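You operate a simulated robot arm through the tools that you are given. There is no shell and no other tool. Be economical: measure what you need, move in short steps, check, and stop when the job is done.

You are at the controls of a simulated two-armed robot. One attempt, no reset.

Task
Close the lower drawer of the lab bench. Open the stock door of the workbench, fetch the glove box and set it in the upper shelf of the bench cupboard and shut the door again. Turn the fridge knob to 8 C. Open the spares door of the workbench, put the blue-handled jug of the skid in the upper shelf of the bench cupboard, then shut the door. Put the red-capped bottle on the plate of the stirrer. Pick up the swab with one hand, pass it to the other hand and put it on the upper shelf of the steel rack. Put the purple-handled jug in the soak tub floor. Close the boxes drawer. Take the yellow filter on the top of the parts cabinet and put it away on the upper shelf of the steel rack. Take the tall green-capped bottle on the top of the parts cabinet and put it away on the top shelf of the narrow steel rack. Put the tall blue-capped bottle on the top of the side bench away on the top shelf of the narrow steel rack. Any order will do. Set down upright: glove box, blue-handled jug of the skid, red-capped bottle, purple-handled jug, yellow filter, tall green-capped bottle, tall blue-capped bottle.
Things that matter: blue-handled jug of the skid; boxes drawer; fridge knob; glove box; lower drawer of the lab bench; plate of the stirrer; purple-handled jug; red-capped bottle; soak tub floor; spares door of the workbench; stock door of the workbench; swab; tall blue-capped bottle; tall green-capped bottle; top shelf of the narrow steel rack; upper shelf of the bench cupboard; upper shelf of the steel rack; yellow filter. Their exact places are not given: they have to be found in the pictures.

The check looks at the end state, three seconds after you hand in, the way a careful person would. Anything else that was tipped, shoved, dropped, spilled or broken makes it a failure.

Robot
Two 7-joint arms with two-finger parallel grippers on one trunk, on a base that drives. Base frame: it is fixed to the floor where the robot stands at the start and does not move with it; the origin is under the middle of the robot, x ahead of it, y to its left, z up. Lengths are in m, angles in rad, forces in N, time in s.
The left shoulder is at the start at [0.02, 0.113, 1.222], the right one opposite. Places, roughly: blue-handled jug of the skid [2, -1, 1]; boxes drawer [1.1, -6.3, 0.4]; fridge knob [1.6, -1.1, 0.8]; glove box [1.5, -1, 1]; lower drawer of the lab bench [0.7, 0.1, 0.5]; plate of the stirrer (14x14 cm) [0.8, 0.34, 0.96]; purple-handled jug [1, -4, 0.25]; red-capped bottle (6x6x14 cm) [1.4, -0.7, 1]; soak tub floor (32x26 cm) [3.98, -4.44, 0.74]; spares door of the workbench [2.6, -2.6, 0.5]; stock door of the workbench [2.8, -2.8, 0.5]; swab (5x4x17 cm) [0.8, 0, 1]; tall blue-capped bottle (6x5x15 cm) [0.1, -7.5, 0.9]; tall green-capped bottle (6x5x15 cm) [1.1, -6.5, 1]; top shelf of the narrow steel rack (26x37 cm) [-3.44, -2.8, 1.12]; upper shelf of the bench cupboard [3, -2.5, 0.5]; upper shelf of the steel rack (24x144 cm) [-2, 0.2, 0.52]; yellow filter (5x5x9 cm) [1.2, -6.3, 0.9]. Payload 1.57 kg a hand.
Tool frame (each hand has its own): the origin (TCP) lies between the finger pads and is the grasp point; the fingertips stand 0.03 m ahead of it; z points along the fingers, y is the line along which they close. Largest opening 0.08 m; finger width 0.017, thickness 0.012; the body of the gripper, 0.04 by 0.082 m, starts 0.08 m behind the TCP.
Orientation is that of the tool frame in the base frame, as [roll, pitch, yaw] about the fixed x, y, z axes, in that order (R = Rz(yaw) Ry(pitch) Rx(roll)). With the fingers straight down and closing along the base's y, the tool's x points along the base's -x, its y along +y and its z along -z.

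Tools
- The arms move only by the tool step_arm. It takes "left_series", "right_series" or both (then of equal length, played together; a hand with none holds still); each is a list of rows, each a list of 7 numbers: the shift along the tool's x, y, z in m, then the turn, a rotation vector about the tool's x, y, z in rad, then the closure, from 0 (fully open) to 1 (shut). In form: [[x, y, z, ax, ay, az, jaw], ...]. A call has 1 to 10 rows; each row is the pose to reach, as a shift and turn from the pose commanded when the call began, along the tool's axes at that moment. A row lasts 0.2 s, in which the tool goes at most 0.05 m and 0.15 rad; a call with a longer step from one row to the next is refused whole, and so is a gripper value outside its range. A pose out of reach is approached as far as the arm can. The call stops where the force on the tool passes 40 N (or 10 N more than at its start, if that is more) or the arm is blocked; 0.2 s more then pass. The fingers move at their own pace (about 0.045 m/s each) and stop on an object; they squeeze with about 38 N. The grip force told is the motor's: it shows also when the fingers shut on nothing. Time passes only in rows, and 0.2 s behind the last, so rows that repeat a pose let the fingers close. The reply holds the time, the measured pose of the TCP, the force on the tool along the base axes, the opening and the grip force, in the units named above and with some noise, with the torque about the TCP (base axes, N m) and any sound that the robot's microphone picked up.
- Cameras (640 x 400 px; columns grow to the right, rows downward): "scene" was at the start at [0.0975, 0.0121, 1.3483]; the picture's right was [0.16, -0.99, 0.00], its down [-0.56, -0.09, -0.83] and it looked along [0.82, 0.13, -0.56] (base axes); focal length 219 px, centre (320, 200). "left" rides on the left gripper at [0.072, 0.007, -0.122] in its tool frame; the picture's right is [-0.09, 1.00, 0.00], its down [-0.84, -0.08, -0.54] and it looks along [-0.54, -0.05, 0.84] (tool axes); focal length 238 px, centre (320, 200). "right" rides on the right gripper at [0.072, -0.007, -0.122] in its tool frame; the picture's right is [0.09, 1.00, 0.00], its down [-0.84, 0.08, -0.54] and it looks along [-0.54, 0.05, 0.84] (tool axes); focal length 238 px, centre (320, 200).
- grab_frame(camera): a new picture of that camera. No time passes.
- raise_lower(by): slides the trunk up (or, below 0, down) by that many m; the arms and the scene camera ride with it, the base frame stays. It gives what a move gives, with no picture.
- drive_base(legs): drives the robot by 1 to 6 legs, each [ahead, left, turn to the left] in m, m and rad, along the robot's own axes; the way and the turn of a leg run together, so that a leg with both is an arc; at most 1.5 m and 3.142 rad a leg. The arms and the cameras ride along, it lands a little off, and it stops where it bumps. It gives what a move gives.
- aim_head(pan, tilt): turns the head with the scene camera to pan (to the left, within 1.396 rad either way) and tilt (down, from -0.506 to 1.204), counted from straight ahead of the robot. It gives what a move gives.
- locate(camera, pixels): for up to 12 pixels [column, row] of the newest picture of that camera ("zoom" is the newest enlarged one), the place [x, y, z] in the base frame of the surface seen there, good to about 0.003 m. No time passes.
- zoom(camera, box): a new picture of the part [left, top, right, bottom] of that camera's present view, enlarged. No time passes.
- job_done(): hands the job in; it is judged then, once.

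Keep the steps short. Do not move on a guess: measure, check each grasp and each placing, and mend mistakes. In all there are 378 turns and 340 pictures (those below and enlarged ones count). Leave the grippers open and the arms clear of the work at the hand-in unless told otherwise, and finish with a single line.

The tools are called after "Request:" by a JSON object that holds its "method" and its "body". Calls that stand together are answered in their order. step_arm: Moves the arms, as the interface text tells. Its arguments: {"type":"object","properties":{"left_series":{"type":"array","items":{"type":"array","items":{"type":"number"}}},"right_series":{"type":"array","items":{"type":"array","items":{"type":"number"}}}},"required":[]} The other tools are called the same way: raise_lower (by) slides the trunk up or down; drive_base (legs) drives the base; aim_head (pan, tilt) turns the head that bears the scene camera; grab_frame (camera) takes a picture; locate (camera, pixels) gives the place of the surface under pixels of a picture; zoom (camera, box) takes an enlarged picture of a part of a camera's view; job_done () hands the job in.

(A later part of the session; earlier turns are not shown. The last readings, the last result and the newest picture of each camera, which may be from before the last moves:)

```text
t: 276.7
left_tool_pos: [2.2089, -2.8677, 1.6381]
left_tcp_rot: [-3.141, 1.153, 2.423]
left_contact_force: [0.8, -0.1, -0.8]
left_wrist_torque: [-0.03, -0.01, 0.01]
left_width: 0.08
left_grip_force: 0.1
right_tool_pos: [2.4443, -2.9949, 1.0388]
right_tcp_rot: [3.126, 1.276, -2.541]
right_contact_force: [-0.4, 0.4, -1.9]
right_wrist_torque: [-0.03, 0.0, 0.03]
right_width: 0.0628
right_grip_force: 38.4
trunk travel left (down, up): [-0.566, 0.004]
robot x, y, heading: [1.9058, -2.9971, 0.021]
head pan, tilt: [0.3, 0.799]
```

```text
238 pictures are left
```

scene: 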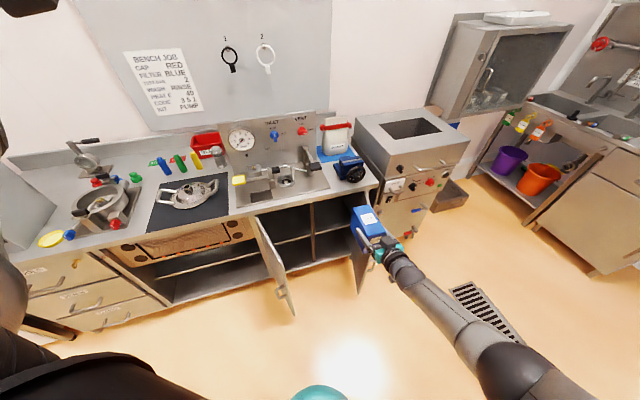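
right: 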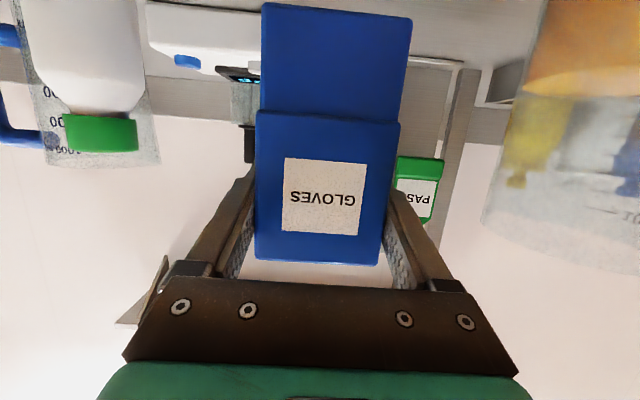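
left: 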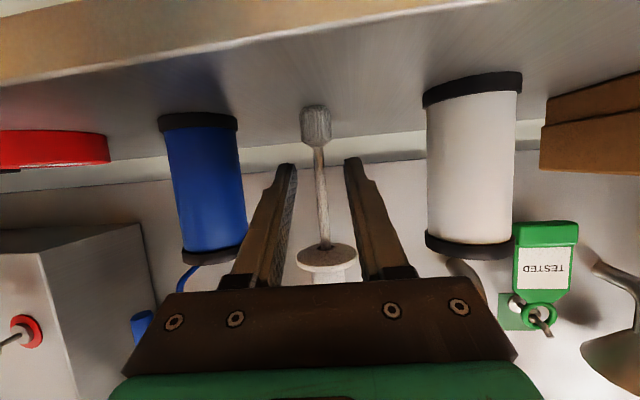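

Request:
{"method": "raise_lower", "body": {"by": -0.4}}

Request:
{"method": "raise_lower", "body": {"by": -0.063}}

Request:
{"method": "drive_base", "body": {"legs": [[0, 0, 0.016]]}}

Request:
{"method": "grab_frame", "body": {"camera": "scene"}}

Request:
{"method": "grab_frame", "body": {"camera": "right"}}

```text
t: 280.5
left_tool_pos: [2.2083, -2.8655, 1.2374]
left_tcp_rot: [-3.139, 1.153, 2.424]
left_contact_force: [-0.2, 0.5, 0.1]
left_wrist_torque: [0.01, 0.0, -0.03]
left_width: 0.0803
left_grip_force: 0.1
right_tool_pos: [2.4461, -2.9938, 0.6398]
right_tcp_rot: [3.126, 1.278, -2.539]
right_contact_force: [-0.4, -0.4, -1.9]
right_wrist_torque: [-0.05, 0.02, 0.0]
right_width: 0.0627
right_grip_force: 38.3
trunk travel left (down, up): [-0.166, 0.404]
robot x, y, heading: [1.9038, -3.0016, 0.03]
head pan, tilt: [0.3, 0.799]
```

```text
t: 281.5
left_tool_pos: [2.2088, -2.8659, 1.1744]
left_tcp_rot: [-3.14, 1.154, 2.425]
left_contact_force: [-0.3, 0.6, 0.0]
left_wrist_torque: [0.02, -0.02, -0.02]
left_width: 0.0801
left_grip_force: 0.0
right_tool_pos: [2.4465, -2.9945, 0.5768]
right_tcp_rot: [3.128, 1.277, -2.54]
right_contact_force: [0.4, 0.6, -3.0]
right_wrist_torque: [-0.08, 0.07, 0.01]
right_width: 0.0628
right_grip_force: 38.4
trunk travel left (down, up): [-0.103, 0.467]
robot x, y, heading: [1.9064, -2.9997, 0.031]
head pan, tilt: [0.3, 0.799]
```

```text
t: 282.2
left_tool_pos: [2.2064, -2.862, 1.1736]
left_tcp_rot: [-3.14, 1.155, 2.439]
left_contact_force: [0.4, 0.6, 0.1]
left_wrist_torque: [0.0, 0.01, 0.0]
left_width: 0.08
left_grip_force: 0.1
right_tool_pos: [2.4458, -2.9875, 0.5765]
right_tcp_rot: [3.128, 1.279, -2.524]
right_contact_force: [-0.3, 0.0, -1.5]
right_wrist_torque: [-0.02, 0.08, -0.03]
right_width: 0.0625
right_grip_force: 38.3
trunk travel left (down, up): [-0.103, 0.467]
robot x, y, heading: [1.9014, -2.9998, 0.042]
head pan, tilt: [0.3, 0.799]
```

```text
237 pictures are left
```

scene: 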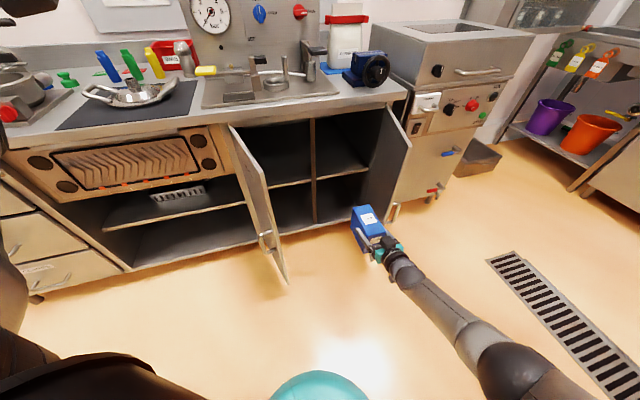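

```text
236 pictures are left
```

right: 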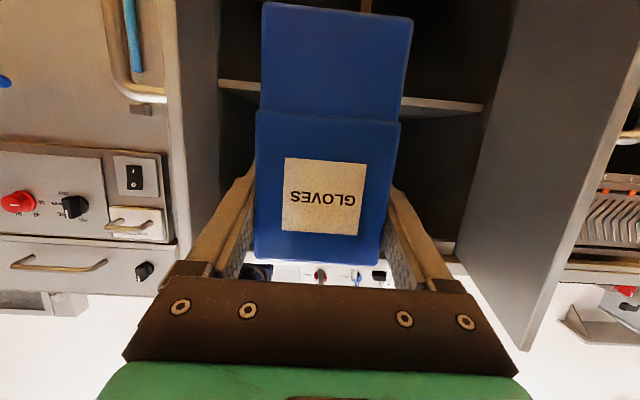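

Request:
{"method": "drive_base", "body": {"legs": [[0.26, 0.152, 0]]}}

Request:
{"method": "grab_frame", "body": {"camera": "scene"}}

Request:
{"method": "grab_frame", "body": {"camera": "right"}}

```text
t: 284.3
left_tool_pos: [2.4606, -2.699, 1.1747]
left_tcp_rot: [-3.141, 1.154, 2.44]
left_contact_force: [0.7, -0.1, 0.6]
left_wrist_torque: [0.01, -0.01, -0.01]
left_width: 0.0799
left_grip_force: 0.1
right_tool_pos: [2.7005, -2.8227, 0.5749]
right_tcp_rot: [3.128, 1.278, -2.524]
right_contact_force: [-0.7, -0.3, -1.9]
right_wrist_torque: [-0.03, 0.02, 0.02]
right_width: 0.0628
right_grip_force: 37.8
trunk travel left (down, up): [-0.103, 0.467]
robot x, y, heading: [2.1559, -2.8375, 0.047]
head pan, tilt: [0.3, 0.799]
```

```text
235 pictures are left
```

scene: 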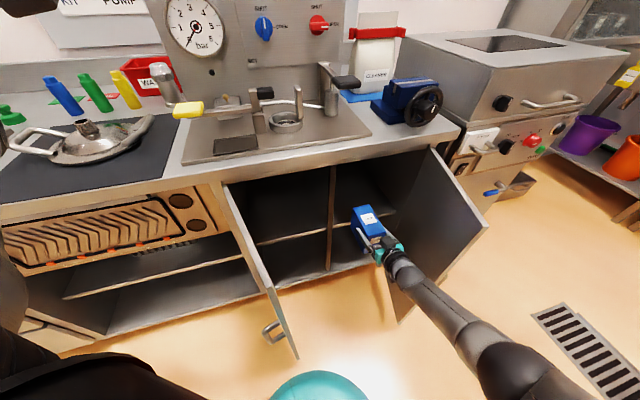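

```text
234 pictures are left
```

right: 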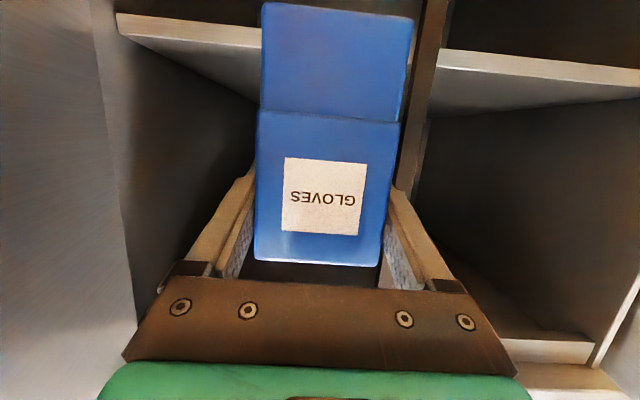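

Request:
{"method": "drive_base", "body": {"legs": [[0.159, 0.086, 0]]}}

Request:
{"method": "raise_lower", "body": {"by": -0.027}}

Request:
{"method": "grab_frame", "body": {"camera": "right"}}

Request:
{"method": "grab_frame", "body": {"camera": "scene"}}

```text
t: 285.4
left_tool_pos: [2.5083, -2.6759, 1.1742]
left_tcp_rot: [-3.134, 1.151, 2.447]
left_contact_force: [0.3, 0.2, 0.5]
left_wrist_torque: [-0.02, 0.02, -0.02]
left_width: 0.0801
left_grip_force: 0.0
right_tool_pos: [2.7461, -2.7987, 0.576]
right_tcp_rot: [3.123, 1.276, -2.526]
right_contact_force: [0.2, -0.5, -2.2]
right_wrist_torque: [-0.04, 0.07, -0.03]
right_width: 0.0624
right_grip_force: 37.7
trunk travel left (down, up): [-0.103, 0.467]
robot x, y, heading: [2.2041, -2.8116, 0.046]
head pan, tilt: [0.3, 0.799]
stopped in leg 1: the robot was blocked; the commanded pose is now the measured one
```

```text
t: 286.1
left_tool_pos: [2.508, -2.6752, 1.1477]
left_tcp_rot: [-3.134, 1.152, 2.445]
left_contact_force: [-0.5, 0.0, 0.5]
left_wrist_torque: [0.0, -0.01, -0.03]
left_width: 0.08
left_grip_force: 0.0
right_tool_pos: [2.7476, -2.799, 0.5471]
right_tcp_rot: [3.122, 1.278, -2.528]
right_contact_force: [-0.2, 0.4, -2.2]
right_wrist_torque: [-0.02, 0.02, 0.01]
right_width: 0.0625
right_grip_force: 38.2
trunk travel left (down, up): [-0.076, 0.494]
robot x, y, heading: [2.202, -2.8168, 0.041]
head pan, tilt: [0.3, 0.799]
```

```text
233 pictures are left
```

right: 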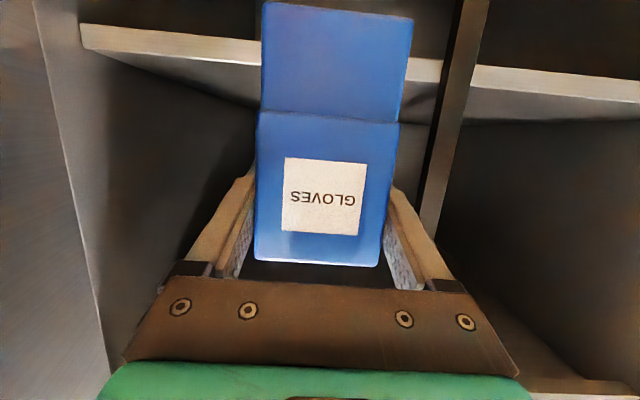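

```text
232 pictures are left
```

scene: 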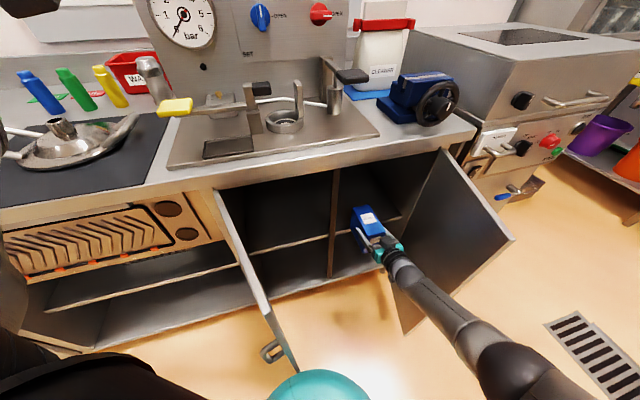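

The base nudged the SPARES door edge and stopped. I back off 3 cm, raise a little, and reach the rest with the arm.

Request:
{"method": "raise_lower", "body": {"by": 0.025}}

Request:
{"method": "drive_base", "body": {"legs": [[-0.02, -0.02, 0]]}}

Request:
{"method": "step_arm", "body": {"right_series": [[-0.011, 0, 0.036, 0, 0, 0, 1], [-0.022, 0, 0.072, 0, 0, 0, 1], [-0.033, 0, 0.108, 0, 0, 0, 1], [-0.044, 0, 0.144, 0, 0, 0, 1]]}}

Request:
{"method": "grab_frame", "body": {"camera": "right"}}

```text
t: 286.9
left_tool_pos: [2.5072, -2.6766, 1.1715]
left_tcp_rot: [-3.135, 1.149, 2.445]
left_contact_force: [0.3, 0.2, -0.3]
left_wrist_torque: [-0.01, 0.01, -0.01]
left_width: 0.08
left_grip_force: 0.1
right_tool_pos: [2.7465, -2.7986, 0.5744]
right_tcp_rot: [3.122, 1.277, -2.528]
right_contact_force: [0.5, 0.6, -1.1]
right_wrist_torque: [-0.01, 0.04, 0.0]
right_width: 0.0626
right_grip_force: 38.4
trunk travel left (down, up): [-0.101, 0.469]
robot x, y, heading: [2.2052, -2.8126, 0.042]
head pan, tilt: [0.3, 0.799]
```

```text
t: 287.7
left_tool_pos: [2.4896, -2.6959, 1.1714]
left_tcp_rot: [-3.134, 1.151, 2.446]
left_contact_force: [0.0, 0.1, 0.3]
left_wrist_torque: [0.01, 0.0, -0.02]
left_width: 0.08
left_grip_force: 0.1
right_tool_pos: [2.7278, -2.8194, 0.5752]
right_tcp_rot: [3.123, 1.277, -2.529]
right_contact_force: [-0.5, 0.2, -1.4]
right_wrist_torque: [-0.04, 0.05, -0.01]
right_width: 0.0625
right_grip_force: 37.9
trunk travel left (down, up): [-0.101, 0.469]
robot x, y, heading: [2.1891, -2.8406, 0.047]
head pan, tilt: [0.3, 0.799]
```

```text
t: 288.7
left_tool_pos: [2.4886, -2.6974, 1.1721]
left_tcp_rot: [-3.135, 1.15, 2.445]
left_contact_force: [-0.1, 0.0, -0.9]
left_wrist_torque: [0.01, -0.02, 0.03]
left_width: 0.0799
left_grip_force: 0.1
right_tool_pos: [2.7804, -2.7596, 0.6207]
right_tcp_rot: [3.122, 1.277, -2.528]
right_contact_force: [0.3, -0.1, -2.1]
right_wrist_torque: [-0.02, 0.05, 0.0]
right_width: 0.0624
right_grip_force: 38.5
right hand out of reach, approached as far as the arm can: row 1, 2, 3, 4
trunk travel left (down, up): [-0.101, 0.469]
robot x, y, heading: [2.1839, -2.8339, 0.044]
head pan, tilt: [0.3, 0.799]
```

```text
231 pictures are left
```

right: 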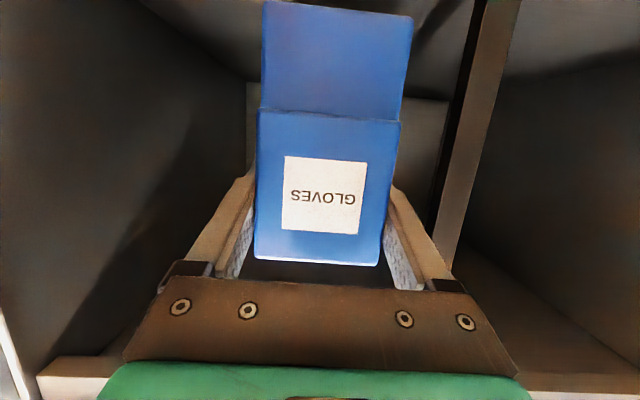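

The arm alone falls short. I'll come in with the base more central (heading 0.205) so it clears the door: back out, turn +0.16, lower, and go in again.

Request:
{"method": "drive_base", "body": {"legs": [[-0.098, -0.124, 0], [0, 0, 0.161]]}}

Request:
{"method": "raise_lower", "body": {"by": -0.045}}

Request:
{"method": "grab_frame", "body": {"camera": "right"}}

Request:
{"method": "grab_frame", "body": {"camera": "scene"}}

```text
t: 290.8
left_tool_pos: [2.369, -2.7783, 1.1705]
left_tcp_rot: [-3.135, 1.15, 2.608]
left_contact_force: [-0.2, -0.6, 0.1]
left_wrist_torque: [0.02, 0.0, 0.01]
left_width: 0.08
left_grip_force: 0.0
right_tool_pos: [2.668, -2.7933, 0.6207]
right_tcp_rot: [3.122, 1.279, -2.365]
right_contact_force: [-0.3, -1.4, -2.4]
right_wrist_torque: [-0.06, 0.03, -0.02]
right_width: 0.0627
right_grip_force: 38.1
trunk travel left (down, up): [-0.101, 0.469]
robot x, y, heading: [2.0935, -2.9643, 0.206]
head pan, tilt: [0.3, 0.799]
```

```text
t: 291.6
left_tool_pos: [2.37, -2.7789, 1.1268]
left_tcp_rot: [-3.134, 1.149, 2.608]
left_contact_force: [-0.5, -0.5, 0.2]
left_wrist_torque: [-0.01, -0.01, 0.0]
left_width: 0.0801
left_grip_force: 0.0
right_tool_pos: [2.6676, -2.7934, 0.5764]
right_tcp_rot: [3.123, 1.278, -2.364]
right_contact_force: [0.3, 0.5, -1.7]
right_wrist_torque: [-0.07, 0.05, 0.03]
right_width: 0.0628
right_grip_force: 37.9
trunk travel left (down, up): [-0.056, 0.514]
robot x, y, heading: [2.0971, -2.9667, 0.207]
head pan, tilt: [0.3, 0.799]
```

```text
230 pictures are left
```

right: 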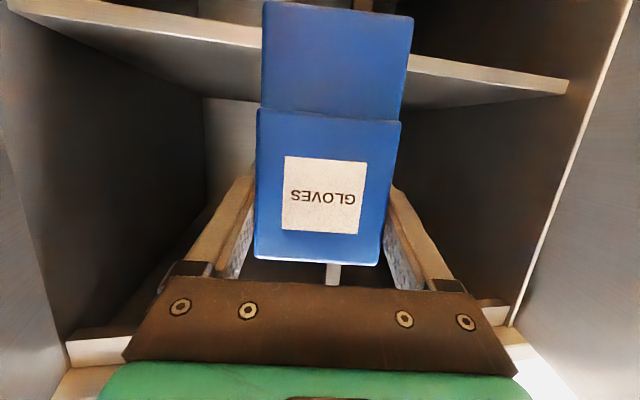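

```text
229 pictures are left
```

scene: 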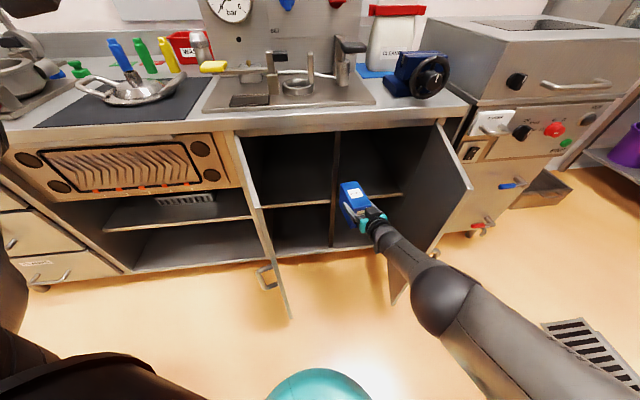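

Request:
{"method": "drive_base", "body": {"legs": [[0.042, -0.046, 0], [0.151, 0.067, 0]]}}

Request:
{"method": "grab_frame", "body": {"camera": "right"}}

Request:
{"method": "grab_frame", "body": {"camera": "scene"}}

```text
t: 293.6
left_tool_pos: [2.5535, -2.7191, 1.127]
left_tcp_rot: [-3.134, 1.152, 2.609]
left_contact_force: [0.2, -0.3, 0.3]
left_wrist_torque: [-0.01, 0.03, -0.02]
left_width: 0.08
left_grip_force: 0.0
right_tool_pos: [2.8514, -2.7324, 0.5762]
right_tcp_rot: [3.122, 1.277, -2.364]
right_contact_force: [-0.1, -0.4, -2.2]
right_wrist_torque: [-0.04, 0.05, 0.02]
right_width: 0.0627
right_grip_force: 38.4
trunk travel left (down, up): [-0.056, 0.514]
robot x, y, heading: [2.2788, -2.9042, 0.208]
head pan, tilt: [0.3, 0.799]
```

```text
228 pictures are left
```

right: 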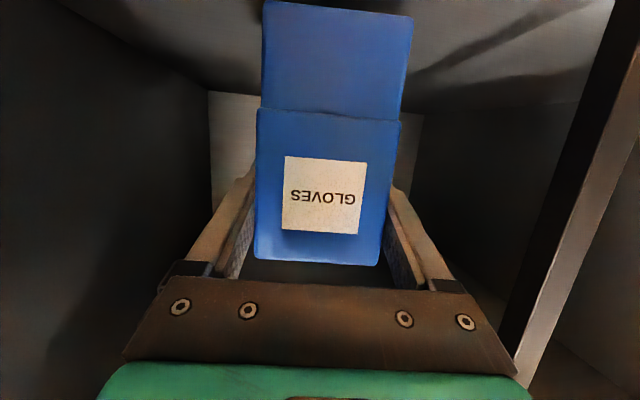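

```text
227 pictures are left
```

scene: 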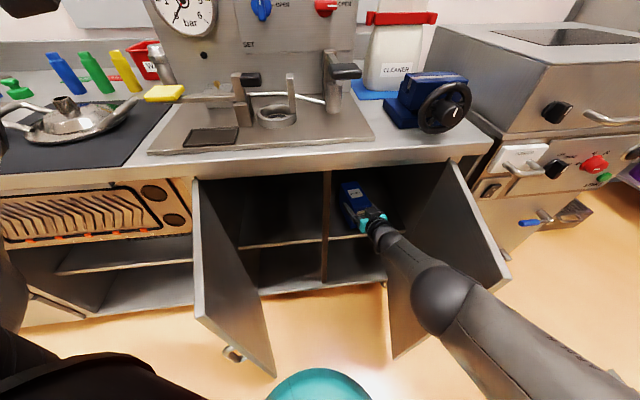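

Inside the right compartment. Lower onto the shelf.

Request:
{"method": "raise_lower", "body": {"by": -0.027}}

Request:
{"method": "raise_lower", "body": {"by": -0.004}}

```text
t: 294.4
left_tool_pos: [2.5533, -2.7187, 1.0998]
left_tcp_rot: [-3.135, 1.15, 2.61]
left_contact_force: [0.1, 0.4, 0.1]
left_wrist_torque: [0.0, -0.02, 0.03]
left_width: 0.08
left_grip_force: 0.0
right_tool_pos: [2.8509, -2.7326, 0.549]
right_tcp_rot: [3.122, 1.276, -2.362]
right_contact_force: [0.1, -0.3, -1.6]
right_wrist_torque: [-0.03, 0.04, 0.03]
right_width: 0.0626
right_grip_force: 37.8
trunk travel left (down, up): [-0.029, 0.541]
robot x, y, heading: [2.2759, -2.9074, 0.205]
head pan, tilt: [0.3, 0.799]
```

```text
t: 294.9
left_tool_pos: [2.5528, -2.7192, 1.0963]
left_tcp_rot: [-3.137, 1.153, 2.609]
left_contact_force: [-0.4, 0.2, 0.1]
left_wrist_torque: [-0.01, 0.01, 0.02]
left_width: 0.0801
left_grip_force: 0.1
right_tool_pos: [2.8524, -2.732, 0.5492]
right_tcp_rot: [3.13, 1.284, -2.356]
right_contact_force: [-0.4, -2.0, 13.7]
right_wrist_torque: [-0.88, 0.13, -0.07]
right_width: 0.0626
right_grip_force: 37.9
trunk travel left (down, up): [-0.025, 0.545]
robot x, y, heading: [2.2754, -2.9086, 0.207]
head pan, tilt: [0.3, 0.799]
```

Contact (13.7 N). Release gently and withdraw the hand straight back.

Request:
{"method": "step_arm", "body": {"right_series": [[0, 0, 0, 0, 0, 0, 0.15], [0, 0, 0, 0, 0, 0, 0], [0, 0, 0, 0, 0, 0, 0], [0.012, 0, -0.04, 0, 0, 0, 0], [0.023, 0, -0.08, 0, 0, 0, 0], [0.035, 0, -0.12, 0, 0, 0, 0]]}}

Request:
{"method": "grab_frame", "body": {"camera": "right"}}

```text
t: 296.0
left_tool_pos: [2.5537, -2.7171, 1.095]
left_tcp_rot: [-3.132, 1.149, 2.613]
left_contact_force: [0.6, 0.6, -1.2]
left_wrist_torque: [-0.04, -0.01, -0.1]
left_width: 0.08
left_grip_force: 0.1
right_tool_pos: [2.8255, -2.7859, 0.4858]
right_tcp_rot: [3.114, 1.211, -2.418]
right_contact_force: [-5.4, -5.5, 8.1]
right_wrist_torque: [-0.15, -0.43, -0.17]
right_width: 0.0799
right_grip_force: 0.0
right hand out of reach, approached as far as the arm can: row 4
trunk travel left (down, up): [-0.025, 0.545]
robot x, y, heading: [2.2774, -2.9074, 0.211]
head pan, tilt: [0.3, 0.799]
stopped in row 5 (right hand): the force on the tool passed its limit at 82 N (the readings are from after the stop); the commanded pose is now the measured one
```

```text
226 pictures are left
```

right: 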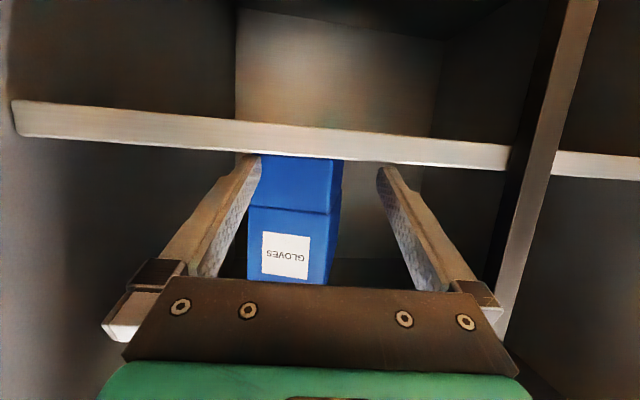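

The arm dipped near its reach limit and touched the shelf, but the box is upright. I lift with the trunk and back out with the base.

Request:
{"method": "raise_lower", "body": {"by": 0.06}}

Request:
{"method": "grab_frame", "body": {"camera": "right"}}

```text
t: 297.0
left_tool_pos: [2.5542, -2.7181, 1.157]
left_tcp_rot: [-3.133, 1.15, 2.609]
left_contact_force: [0.3, -0.2, 0.0]
left_wrist_torque: [-0.03, -0.01, 0.01]
left_width: 0.0801
left_grip_force: 0.0
right_tool_pos: [2.8254, -2.7859, 0.5454]
right_tcp_rot: [3.115, 1.21, -2.418]
right_contact_force: [0.4, 0.0, 0.7]
right_wrist_torque: [-0.01, 0.0, 0.0]
right_width: 0.0799
right_grip_force: 0.0
trunk travel left (down, up): [-0.085, 0.485]
robot x, y, heading: [2.28, -2.9062, 0.211]
head pan, tilt: [0.3, 0.799]
```

```text
225 pictures are left
```

right: 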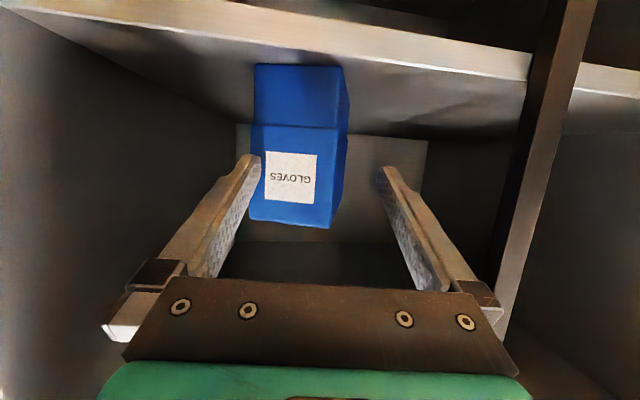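

Request:
{"method": "drive_base", "body": {"legs": [[-0.32, -0.141, 0]]}}

Request:
{"method": "grab_frame", "body": {"camera": "right"}}

Request:
{"method": "grab_frame", "body": {"camera": "scene"}}

```text
t: 299.3
left_tool_pos: [2.2723, -2.9231, 1.1556]
left_tcp_rot: [-3.131, 1.149, 2.609]
left_contact_force: [0.3, 0.0, -0.5]
left_wrist_torque: [-0.01, 0.05, 0.04]
left_width: 0.0798
left_grip_force: 0.1
right_tool_pos: [2.5437, -2.991, 0.5452]
right_tcp_rot: [3.114, 1.21, -2.421]
right_contact_force: [-0.2, -0.7, -0.2]
right_wrist_torque: [0.0, 0.02, 0.01]
right_width: 0.0799
right_grip_force: 0.0
trunk travel left (down, up): [-0.085, 0.485]
robot x, y, heading: [1.9951, -3.1089, 0.204]
head pan, tilt: [0.3, 0.799]
```

```text
224 pictures are left
```

right: 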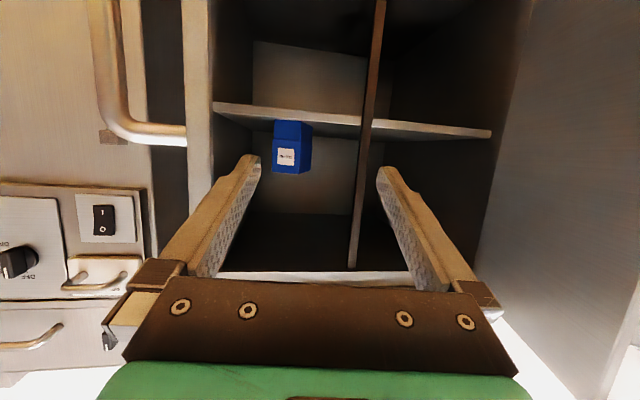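

```text
223 pictures are left
```

scene: 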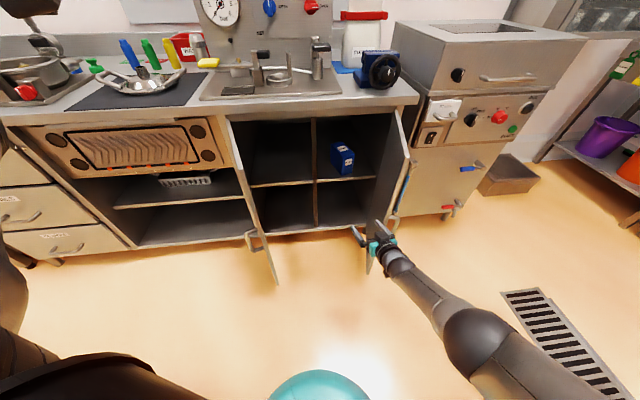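

The glove box stands on the upper shelf. Now the jug: raise the trunk, straighten the right wrist yaw, and drive back to look at it.

Request:
{"method": "raise_lower", "body": {"by": 0.4}}

Request:
{"method": "step_arm", "body": {"right_series": [[0.018, 0, -0.047, 0, 0, 0, 0], [0.035, 0, -0.094, 0, 0, 0, 0], [0.035, 0, -0.094, 0.13, 0, 0.05, 0], [0.035, 0, -0.094, 0.26, 0, 0.1, 0], [0.035, 0, -0.094, 0.39, 0, 0.15, 0], [0.035, 0, -0.094, 0.52, 0, 0.2, 0]]}}

Request:
{"method": "drive_base", "body": {"legs": [[-0.15, 0, 0.42], [0, 0.9, 0], [0.1, 0.85, 0]]}}

Request:
{"method": "aim_head", "body": {"pan": 0, "tilt": 0.7}}

Request:
{"method": "grab_frame", "body": {"camera": "scene"}}

```text
t: 303.1
left_tool_pos: [2.2722, -2.9232, 1.5541]
left_tcp_rot: [-3.133, 1.15, 2.61]
left_contact_force: [0.8, 0.2, -0.1]
left_wrist_torque: [0.01, -0.02, 0.01]
left_width: 0.08
left_grip_force: 0.0
right_tool_pos: [2.5444, -2.9917, 0.9457]
right_tcp_rot: [3.115, 1.209, -2.422]
right_contact_force: [-0.1, -0.8, -0.7]
right_wrist_torque: [-0.01, 0.0, 0.01]
right_width: 0.08
right_grip_force: 0.0
trunk travel left (down, up): [-0.485, 0.085]
robot x, y, heading: [1.9992, -3.1073, 0.207]
head pan, tilt: [0.3, 0.799]
```

```text
refused: row 1 steps farther than a row can; nothing moved
```

```text
t: 313.2
left_tool_pos: [1.0785, -1.4057, 1.5558]
left_tcp_rot: [-3.132, 1.15, 3.04]
left_contact_force: [0.8, 0.5, -0.2]
left_wrist_torque: [0.04, 0.04, 0.01]
left_width: 0.0798
left_grip_force: 0.1
right_tool_pos: [1.3531, -1.3551, 0.9448]
right_tcp_rot: [3.116, 1.207, -1.991]
right_contact_force: [-0.3, -0.1, 0.7]
right_wrist_torque: [-0.01, 0.03, 0.01]
right_width: 0.0799
right_grip_force: 0.0
trunk travel left (down, up): [-0.485, 0.085]
robot x, y, heading: [0.9052, -1.688, 0.639]
head pan, tilt: [0.3, 0.799]
```

```text
t: 314.1
left_tool_pos: [1.0782, -1.4041, 1.5547]
left_tcp_rot: [-3.133, 1.149, 3.036]
left_contact_force: [0.2, -0.2, 0.1]
left_wrist_torque: [-0.01, -0.01, 0.02]
left_width: 0.0801
left_grip_force: 0.0
right_tool_pos: [1.3538, -1.3559, 0.9446]
right_tcp_rot: [3.114, 1.21, -1.993]
right_contact_force: [0.1, 0.0, -0.1]
right_wrist_torque: [0.0, -0.01, 0.01]
right_width: 0.0801
right_grip_force: 0.0
trunk travel left (down, up): [-0.485, 0.085]
robot x, y, heading: [0.9052, -1.6876, 0.64]
head pan, tilt: [0.0, 0.7]
```

```text
222 pictures are left
```

scene: 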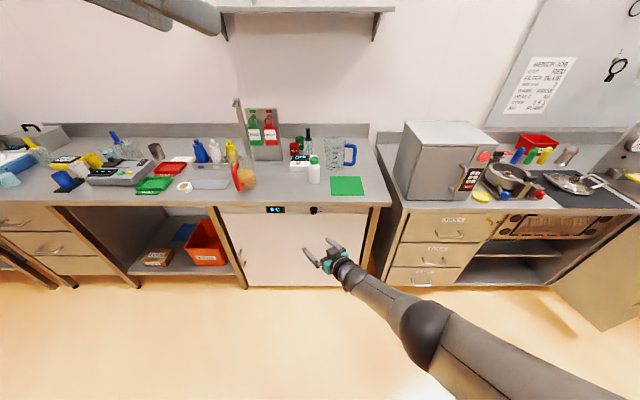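

Request:
{"method": "zoom", "body": {"camera": "scene", "box": [280, 110, 400, 210]}}

Request:
{"method": "locate", "body": {"camera": "zoom", "pixels": [[395, 180], [398, 215], [380, 145], [380, 228], [300, 250], [270, 300], [330, 290], [300, 140], [180, 300], [180, 230], [350, 315], [350, 390]]}}

```text
4.00 times, centred on (340, 160) of scene
```

zoom: 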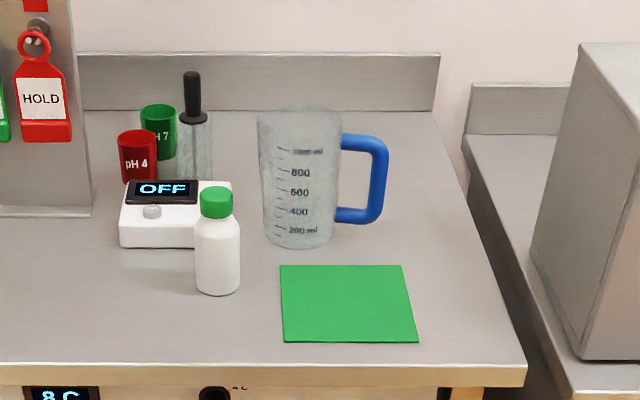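

```text
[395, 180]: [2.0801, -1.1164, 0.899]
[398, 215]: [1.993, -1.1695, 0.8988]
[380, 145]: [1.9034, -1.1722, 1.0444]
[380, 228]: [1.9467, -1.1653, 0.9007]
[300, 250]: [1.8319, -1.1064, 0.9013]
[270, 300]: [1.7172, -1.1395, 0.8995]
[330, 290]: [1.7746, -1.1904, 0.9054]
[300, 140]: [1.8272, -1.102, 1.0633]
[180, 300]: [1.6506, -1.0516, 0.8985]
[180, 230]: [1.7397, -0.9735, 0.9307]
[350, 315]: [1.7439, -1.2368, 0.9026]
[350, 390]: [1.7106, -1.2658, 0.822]
```

Handle points straight right (−l); bar at about u 0.875, l −2.055, z 0.96–1.03. I unyaw the right arm and raise it relative to the trunk for a longer level reach.

Request:
{"method": "step_arm", "body": {"right_series": [[-0.03, 0, -0.01, 0.067, 0, 0.025, 0], [-0.065, 0, -0.025, 0.134, 0, 0.05, 0], [-0.1, 0, -0.038, 0.2, 0, 0.075, 0], [-0.135, 0, -0.05, 0.267, 0, 0.1, 0], [-0.17, 0, -0.064, 0.334, 0, 0.125, 0], [-0.205, 0, -0.078, 0.4, 0, 0.15, 0], [-0.24, 0, -0.09, 0.467, 0, 0.176, 0], [-0.28, 0, -0.106, 0.533, 0, 0.201, 0]]}}

Request:
{"method": "raise_lower", "body": {"by": -0.25}}

Request:
{"method": "drive_base", "body": {"legs": [[0, 0, -0.015]]}}

Request:
{"method": "grab_frame", "body": {"camera": "scene"}}

```text
t: 315.9
left_tool_pos: [1.0774, -1.4038, 1.5548]
left_tcp_rot: [-3.129, 1.15, 3.04]
left_contact_force: [-0.2, -0.7, -0.8]
left_wrist_torque: [0.01, -0.04, -0.01]
left_width: 0.0801
left_grip_force: 0.0
right_tool_pos: [1.3713, -1.3522, 1.2495]
right_tcp_rot: [2.687, 1.171, -2.55]
right_contact_force: [-0.7, -0.2, 0.3]
right_wrist_torque: [0.02, -0.06, -0.02]
right_width: 0.08
right_grip_force: 0.0
right hand out of reach, approached as far as the arm can: row 2, 3, 4, 5, 6, 7, 8
trunk travel left (down, up): [-0.485, 0.085]
robot x, y, heading: [0.9024, -1.6906, 0.633]
head pan, tilt: [0.0, 0.7]
```

```text
t: 318.4
left_tool_pos: [1.0786, -1.4052, 1.3056]
left_tcp_rot: [-3.132, 1.151, 3.035]
left_contact_force: [-0.1, -0.5, 0.1]
left_wrist_torque: [-0.01, -0.01, -0.03]
left_width: 0.0799
left_grip_force: 0.0
right_tool_pos: [1.3728, -1.3526, 0.9991]
right_tcp_rot: [2.678, 1.171, -2.559]
right_contact_force: [-0.1, 0.0, -0.6]
right_wrist_torque: [-0.02, -0.01, -0.02]
right_width: 0.0801
right_grip_force: 0.1
trunk travel left (down, up): [-0.235, 0.335]
robot x, y, heading: [0.9018, -1.6882, 0.636]
head pan, tilt: [0.0, 0.7]
```

```text
t: 319.2
left_tool_pos: [1.0824, -1.4075, 1.3054]
left_tcp_rot: [-3.134, 1.15, 3.022]
left_contact_force: [-0.4, -0.3, -1.1]
left_wrist_torque: [-0.01, -0.01, 0.01]
left_width: 0.08
left_grip_force: 0.0
right_tool_pos: [1.3772, -1.3592, 1.0004]
right_tcp_rot: [2.68, 1.173, -2.572]
right_contact_force: [0.4, 0.0, 0.3]
right_wrist_torque: [0.0, -0.01, -0.01]
right_width: 0.0802
right_grip_force: 0.1
trunk travel left (down, up): [-0.235, 0.335]
robot x, y, heading: [0.9054, -1.6932, 0.62]
head pan, tilt: [0.0, 0.7]
```

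```text
220 pictures are left
```

scene: 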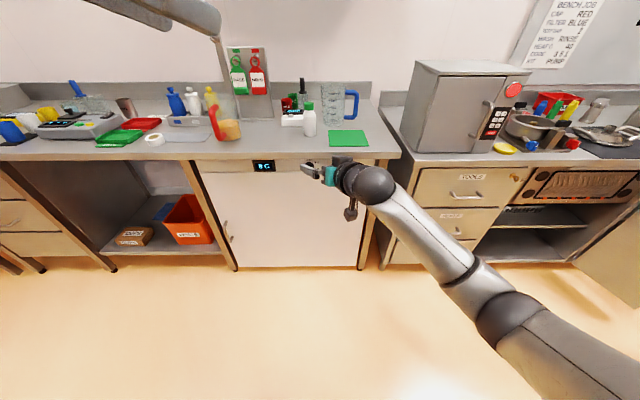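

Orientation was only partly reached. I compute the remaining correction (mostly +0.41 about tool x) to point along +u with level jaws.

Request:
{"method": "step_arm", "body": {"right_series": [[0, 0, 0, 0.137, -0.024, -0.012, 0], [0, 0, 0, 0.274, -0.048, -0.025, 0], [0, 0, 0, 0.411, -0.072, -0.037, 0]]}}

Request:
{"method": "grab_frame", "body": {"camera": "right"}}

```text
t: 320.0
left_tool_pos: [1.0823, -1.4077, 1.3055]
left_tcp_rot: [-3.134, 1.15, 3.023]
left_contact_force: [-0.3, 0.3, 0.7]
left_wrist_torque: [0.0, -0.02, -0.02]
left_width: 0.0802
left_grip_force: 0.0
right_tool_pos: [1.3777, -1.3596, 0.9996]
right_tcp_rot: [2.679, 1.172, -2.572]
right_contact_force: [0.7, 0.0, -0.5]
right_wrist_torque: [0.01, 0.02, 0.01]
right_width: 0.0799
right_grip_force: 0.0
right hand out of reach, approached as far as the arm can: row 1, 2, 3
trunk travel left (down, up): [-0.235, 0.335]
robot x, y, heading: [0.9017, -1.6852, 0.618]
head pan, tilt: [0.0, 0.7]
```

```text
219 pictures are left
```

right: 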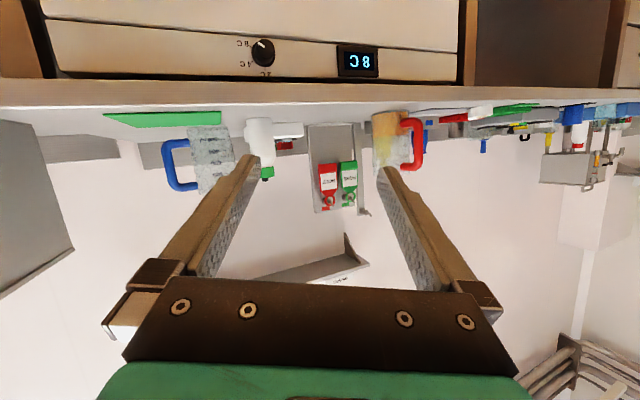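

Request:
{"method": "step_arm", "body": {"right_series": [[0, 0, 0, 0.103, 0.08, 0.011, 0], [0, 0, 0, 0.206, 0.161, 0.022, 0], [0, 0, 0, 0.308, 0.242, 0.034, 0], [0, 0, 0, 0.411, 0.322, 0.045, 0]]}}

```text
t: 321.0
left_tool_pos: [1.0822, -1.4077, 1.3046]
left_tcp_rot: [-3.132, 1.15, 3.024]
left_contact_force: [0.3, 0.2, 0.1]
left_wrist_torque: [-0.01, 0.06, 0.03]
left_width: 0.0798
left_grip_force: 0.0
right_tool_pos: [1.3788, -1.3603, 1.0001]
right_tcp_rot: [-3.14, 0.849, -2.516]
right_contact_force: [-0.3, -0.6, 0.0]
right_wrist_torque: [-0.04, 0.01, -0.02]
right_width: 0.0799
right_grip_force: 0.0
trunk travel left (down, up): [-0.235, 0.335]
robot x, y, heading: [0.9049, -1.6924, 0.619]
head pan, tilt: [0.0, 0.7]
```

Now pitch 0.85 straight. Before fetching the jug I go back to shut the STOCK door (its job is done) and widen the SPARES door, with this empty right hand.

Request:
{"method": "drive_base", "body": {"legs": [[-0.1, -0.9, 0.006], [0, -0.86, 0]]}}

Request:
{"method": "raise_lower", "body": {"by": -0.23}}

Request:
{"method": "step_arm", "body": {"right_series": [[0, 0, 0, 0, 0, 0, 0.5], [0, 0, 0, 0, 0, 0, 1], [0, 0, 0, 0, 0, 0, 1], [0, 0, 0, 0, 0, 0, 1], [0, 0, 0, 0, 0, 0, 1]]}}

Request:
{"method": "aim_head", "body": {"pan": 0, "tilt": 0.8}}

Request:
{"method": "grab_frame", "body": {"camera": "scene"}}

```text
t: 329.9
left_tool_pos: [2.0273, -2.8848, 1.3053]
left_tcp_rot: [-3.133, 1.151, 3.04]
left_contact_force: [-0.2, 0.2, 0.9]
left_wrist_torque: [-0.03, -0.02, 0.02]
left_width: 0.0798
left_grip_force: 0.1
right_tool_pos: [2.3206, -2.8311, 1.0005]
right_tcp_rot: [3.14, 0.852, -2.497]
right_contact_force: [-0.1, -0.4, -0.4]
right_wrist_torque: [0.0, -0.01, 0.0]
right_width: 0.0797
right_grip_force: 0.0
trunk travel left (down, up): [-0.235, 0.335]
robot x, y, heading: [1.8549, -3.1734, 0.64]
head pan, tilt: [0.0, 0.7]
```

```text
t: 332.3
left_tool_pos: [2.0267, -2.8831, 1.0751]
left_tcp_rot: [-3.132, 1.15, 3.04]
left_contact_force: [-0.1, 0.2, 0.4]
left_wrist_torque: [-0.02, 0.01, 0.0]
left_width: 0.08
left_grip_force: 0.1
right_tool_pos: [2.3212, -2.831, 0.7713]
right_tcp_rot: [-3.141, 0.848, -2.498]
right_contact_force: [0.6, 0.3, -0.4]
right_wrist_torque: [0.01, 0.0, -0.01]
right_width: 0.0802
right_grip_force: 0.0
trunk travel left (down, up): [-0.005, 0.565]
robot x, y, heading: [1.8531, -3.168, 0.644]
head pan, tilt: [0.0, 0.7]
```

```text
t: 333.5
left_tool_pos: [2.0268, -2.8837, 1.0764]
left_tcp_rot: [-3.134, 1.151, 3.04]
left_contact_force: [-0.6, -0.3, 0.1]
left_wrist_torque: [-0.03, 0.0, 0.05]
left_width: 0.0799
left_grip_force: 0.0
right_tool_pos: [2.3202, -2.8312, 0.7691]
right_tcp_rot: [3.141, 0.849, -2.497]
right_contact_force: [0.4, 0.5, -1.2]
right_wrist_torque: [0.01, -0.04, -0.01]
right_width: 0.0004
right_grip_force: 12.9
trunk travel left (down, up): [-0.005, 0.565]
robot x, y, heading: [1.8558, -3.1698, 0.641]
head pan, tilt: [0.0, 0.7]
```

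```text
t: 334.1
left_tool_pos: [2.0275, -2.884, 1.0762]
left_tcp_rot: [-3.134, 1.15, 3.042]
left_contact_force: [0.8, -0.7, 0.1]
left_wrist_torque: [-0.03, 0.01, -0.02]
left_width: 0.0797
left_grip_force: 0.0
right_tool_pos: [2.3208, -2.8301, 0.7705]
right_tcp_rot: [3.14, 0.85, -2.496]
right_contact_force: [0.6, -0.3, -0.1]
right_wrist_torque: [0.02, -0.01, 0.0]
right_width: 0.0001
right_grip_force: 21.5
trunk travel left (down, up): [-0.005, 0.565]
robot x, y, heading: [1.8488, -3.168, 0.638]
head pan, tilt: [0.0, 0.799]
```

```text
218 pictures are left
```

scene: 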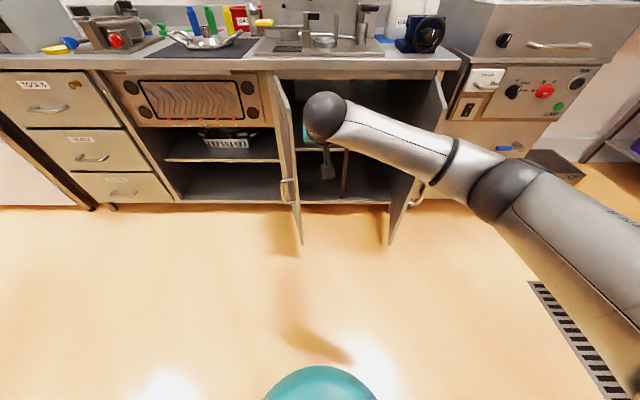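

Request:
{"method": "drive_base", "body": {"legs": [[0.17, 0, -0.013], [0, 0.12, 0], [0, 0.12, 0]]}}

Request:
{"method": "grab_frame", "body": {"camera": "scene"}}

```text
t: 337.3
left_tool_pos: [2.0268, -2.5934, 1.0751]
left_tcp_rot: [-3.134, 1.151, 3.028]
left_contact_force: [0.3, 0.5, -0.8]
left_wrist_torque: [0.06, 0.01, 0.02]
left_width: 0.08
left_grip_force: 0.0
right_tool_pos: [2.3207, -2.5435, 0.7703]
right_tcp_rot: [3.14, 0.851, -2.51]
right_contact_force: [1.0, 0.2, 0.6]
right_wrist_torque: [-0.01, 0.01, -0.03]
right_width: 0.0002
right_grip_force: 21.3
trunk travel left (down, up): [-0.005, 0.565]
robot x, y, heading: [1.8531, -2.8791, 0.628]
head pan, tilt: [0.0, 0.799]
```

```text
217 pictures are left
```

scene: 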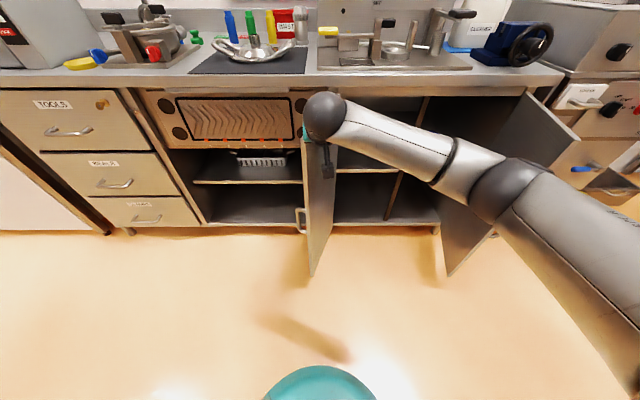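

Request:
{"method": "locate", "body": {"camera": "scene", "pixels": [[318, 220], [312, 262], [330, 200], [334, 170], [303, 150], [300, 222]]}}

Request:
{"method": "grab_frame", "body": {"camera": "right"}}

```text
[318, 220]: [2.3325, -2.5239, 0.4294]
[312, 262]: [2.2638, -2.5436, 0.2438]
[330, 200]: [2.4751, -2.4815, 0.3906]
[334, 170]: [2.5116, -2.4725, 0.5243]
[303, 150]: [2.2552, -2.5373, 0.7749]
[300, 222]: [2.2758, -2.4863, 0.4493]
```

```text
216 pictures are left
```

right: 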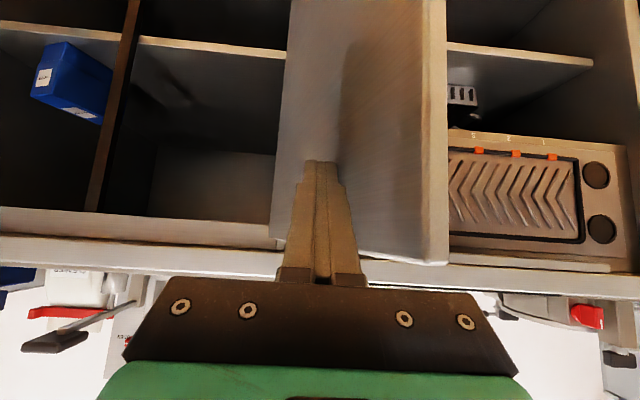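

SPARES is at ~108°. Check the STOCK door's position, then go round to its outer side.

Request:
{"method": "locate", "body": {"camera": "scene", "pixels": [[450, 262], [470, 235], [500, 160], [560, 140], [455, 225], [580, 170], [600, 140]]}}

Request:
{"method": "drive_base", "body": {"legs": [[0, -0.15, 0], [-0.22, -0.2, 0], [0, -0.45, 0]]}}

Request:
{"method": "grab_frame", "body": {"camera": "scene"}}

```text
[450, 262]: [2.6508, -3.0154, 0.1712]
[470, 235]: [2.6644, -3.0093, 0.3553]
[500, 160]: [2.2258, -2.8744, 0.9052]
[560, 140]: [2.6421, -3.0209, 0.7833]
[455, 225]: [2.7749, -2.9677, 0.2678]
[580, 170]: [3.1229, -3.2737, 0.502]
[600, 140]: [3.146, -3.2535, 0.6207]
```

```text
t: 342.6
left_tool_pos: [2.3108, -3.3654, 1.0749]
left_tcp_rot: [-3.134, 1.149, 3.032]
left_contact_force: [0.3, 0.3, 0.5]
left_wrist_torque: [0.02, 0.03, -0.02]
left_width: 0.0801
left_grip_force: 0.1
right_tool_pos: [2.6051, -3.3144, 0.7696]
right_tcp_rot: [3.141, 0.851, -2.509]
right_contact_force: [0.4, -0.2, -0.5]
right_wrist_torque: [0.0, -0.02, -0.01]
right_width: 0.0
right_grip_force: 21.4
trunk travel left (down, up): [-0.005, 0.565]
robot x, y, heading: [2.1334, -3.649, 0.629]
head pan, tilt: [0.0, 0.799]
```

```text
215 pictures are left
```

scene: 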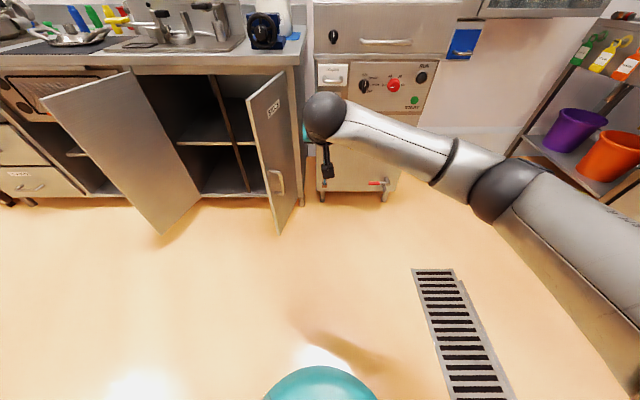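

Request:
{"method": "drive_base", "body": {"legs": [[0.225, 0, -0.003], [0, 0.18, 0], [0.035, 0.1, 0]]}}

Request:
{"method": "grab_frame", "body": {"camera": "right"}}

```text
t: 346.2
left_tool_pos: [2.3572, -2.9861, 1.0746]
left_tcp_rot: [-3.133, 1.151, 3.031]
left_contact_force: [-0.7, -1.0, -0.1]
left_wrist_torque: [-0.01, 0.0, 0.03]
left_width: 0.08
left_grip_force: 0.1
right_tool_pos: [2.6526, -2.9357, 0.7703]
right_tcp_rot: [3.14, 0.852, -2.506]
right_contact_force: [-1.4, 0.6, 0.0]
right_wrist_torque: [0.01, -0.01, 0.02]
right_width: 0.0
right_grip_force: 21.5
trunk travel left (down, up): [-0.005, 0.565]
robot x, y, heading: [2.1802, -3.2684, 0.633]
head pan, tilt: [0.0, 0.799]
```

```text
214 pictures are left
```

right: 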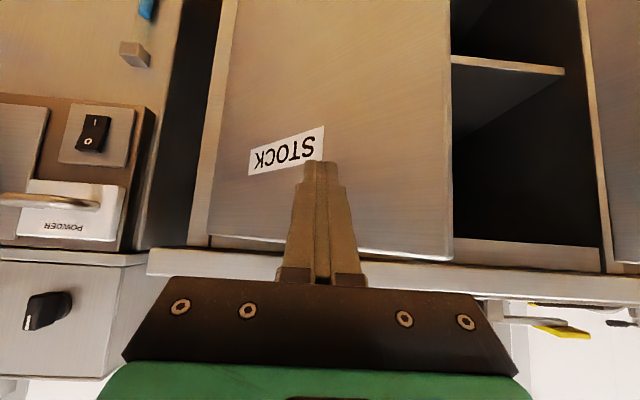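

Door is swinging shut. Continue the arc and press it closed.

Request:
{"method": "drive_base", "body": {"legs": [[0.055, 0.06, -0.006], [0.05, 0.03, 0], [0.06, 0.01, 0]]}}

Request:
{"method": "grab_frame", "body": {"camera": "right"}}

```text
t: 348.4
left_tool_pos: [2.4333, -2.8087, 1.0771]
left_tcp_rot: [-3.133, 1.152, 3.026]
left_contact_force: [0.3, -0.6, -0.1]
left_wrist_torque: [-0.02, 0.01, 0.02]
left_width: 0.0801
left_grip_force: 0.0
right_tool_pos: [2.7278, -2.7606, 0.7685]
right_tcp_rot: [3.14, 0.849, -2.51]
right_contact_force: [-7.9, -5.3, -2.8]
right_wrist_torque: [-0.1, 0.18, 0.0]
right_width: 0.0
right_grip_force: 21.4
trunk travel left (down, up): [-0.005, 0.565]
robot x, y, heading: [2.258, -3.0935, 0.624]
head pan, tilt: [0.0, 0.799]
```

```text
213 pictures are left
```

right: 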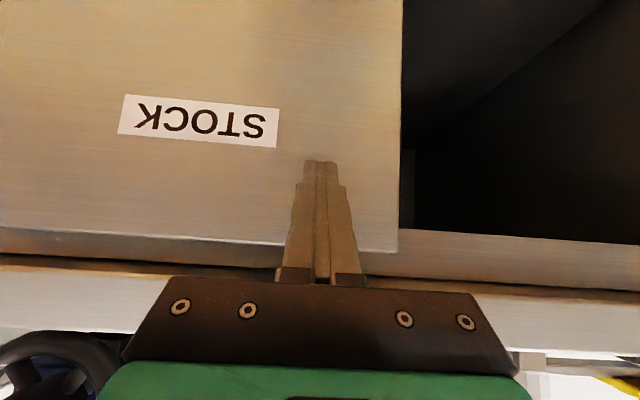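

Request:
{"method": "drive_base", "body": {"legs": [[0.02, 0, 0]]}}

Request:
{"method": "drive_base", "body": {"legs": [[-0.3, 0, 0]]}}

Request:
{"method": "grab_frame", "body": {"camera": "scene"}}

```text
t: 349.1
left_tool_pos: [2.4388, -2.8063, 1.0756]
left_tcp_rot: [-3.135, 1.148, 3.025]
left_contact_force: [-0.1, 0.1, 0.2]
left_wrist_torque: [-0.01, -0.01, 0.0]
left_width: 0.0802
left_grip_force: 0.0
right_tool_pos: [2.7258, -2.7578, 0.7667]
right_tcp_rot: [-3.14, 0.834, -2.505]
right_contact_force: [-7.5, -7.5, 3.1]
right_wrist_torque: [0.0, 0.08, -0.02]
right_width: 0.0
right_grip_force: 21.4
trunk travel left (down, up): [-0.005, 0.565]
robot x, y, heading: [2.2615, -3.0868, 0.621]
head pan, tilt: [0.0, 0.799]
stopped in leg 1: the force on the tool passed its limit at 60 N (the readings are from after the stop); the commanded pose is now the measured one
```

```text
t: 351.2
left_tool_pos: [2.1952, -2.9805, 1.0755]
left_tcp_rot: [-3.132, 1.148, 3.03]
left_contact_force: [0.8, -0.8, -0.2]
left_wrist_torque: [0.01, 0.0, 0.01]
left_width: 0.0801
left_grip_force: 0.1
right_tool_pos: [2.4845, -2.9322, 0.7665]
right_tcp_rot: [-3.141, 0.833, -2.507]
right_contact_force: [0.5, 0.1, -1.0]
right_wrist_torque: [0.0, -0.01, 0.01]
right_width: 0.0
right_grip_force: 21.4
trunk travel left (down, up): [-0.005, 0.565]
robot x, y, heading: [2.0181, -3.2612, 0.62]
head pan, tilt: [0.0, 0.799]
```

```text
212 pictures are left
```

scene: 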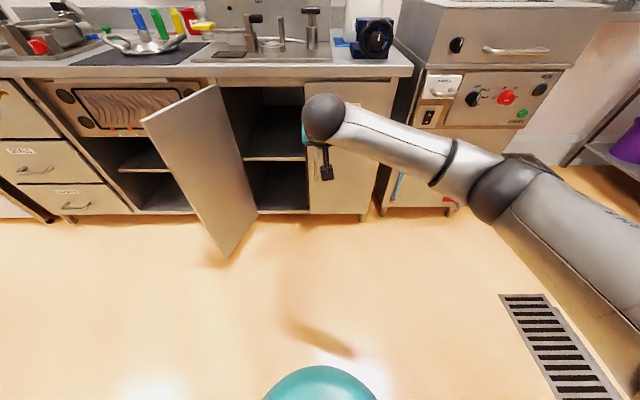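

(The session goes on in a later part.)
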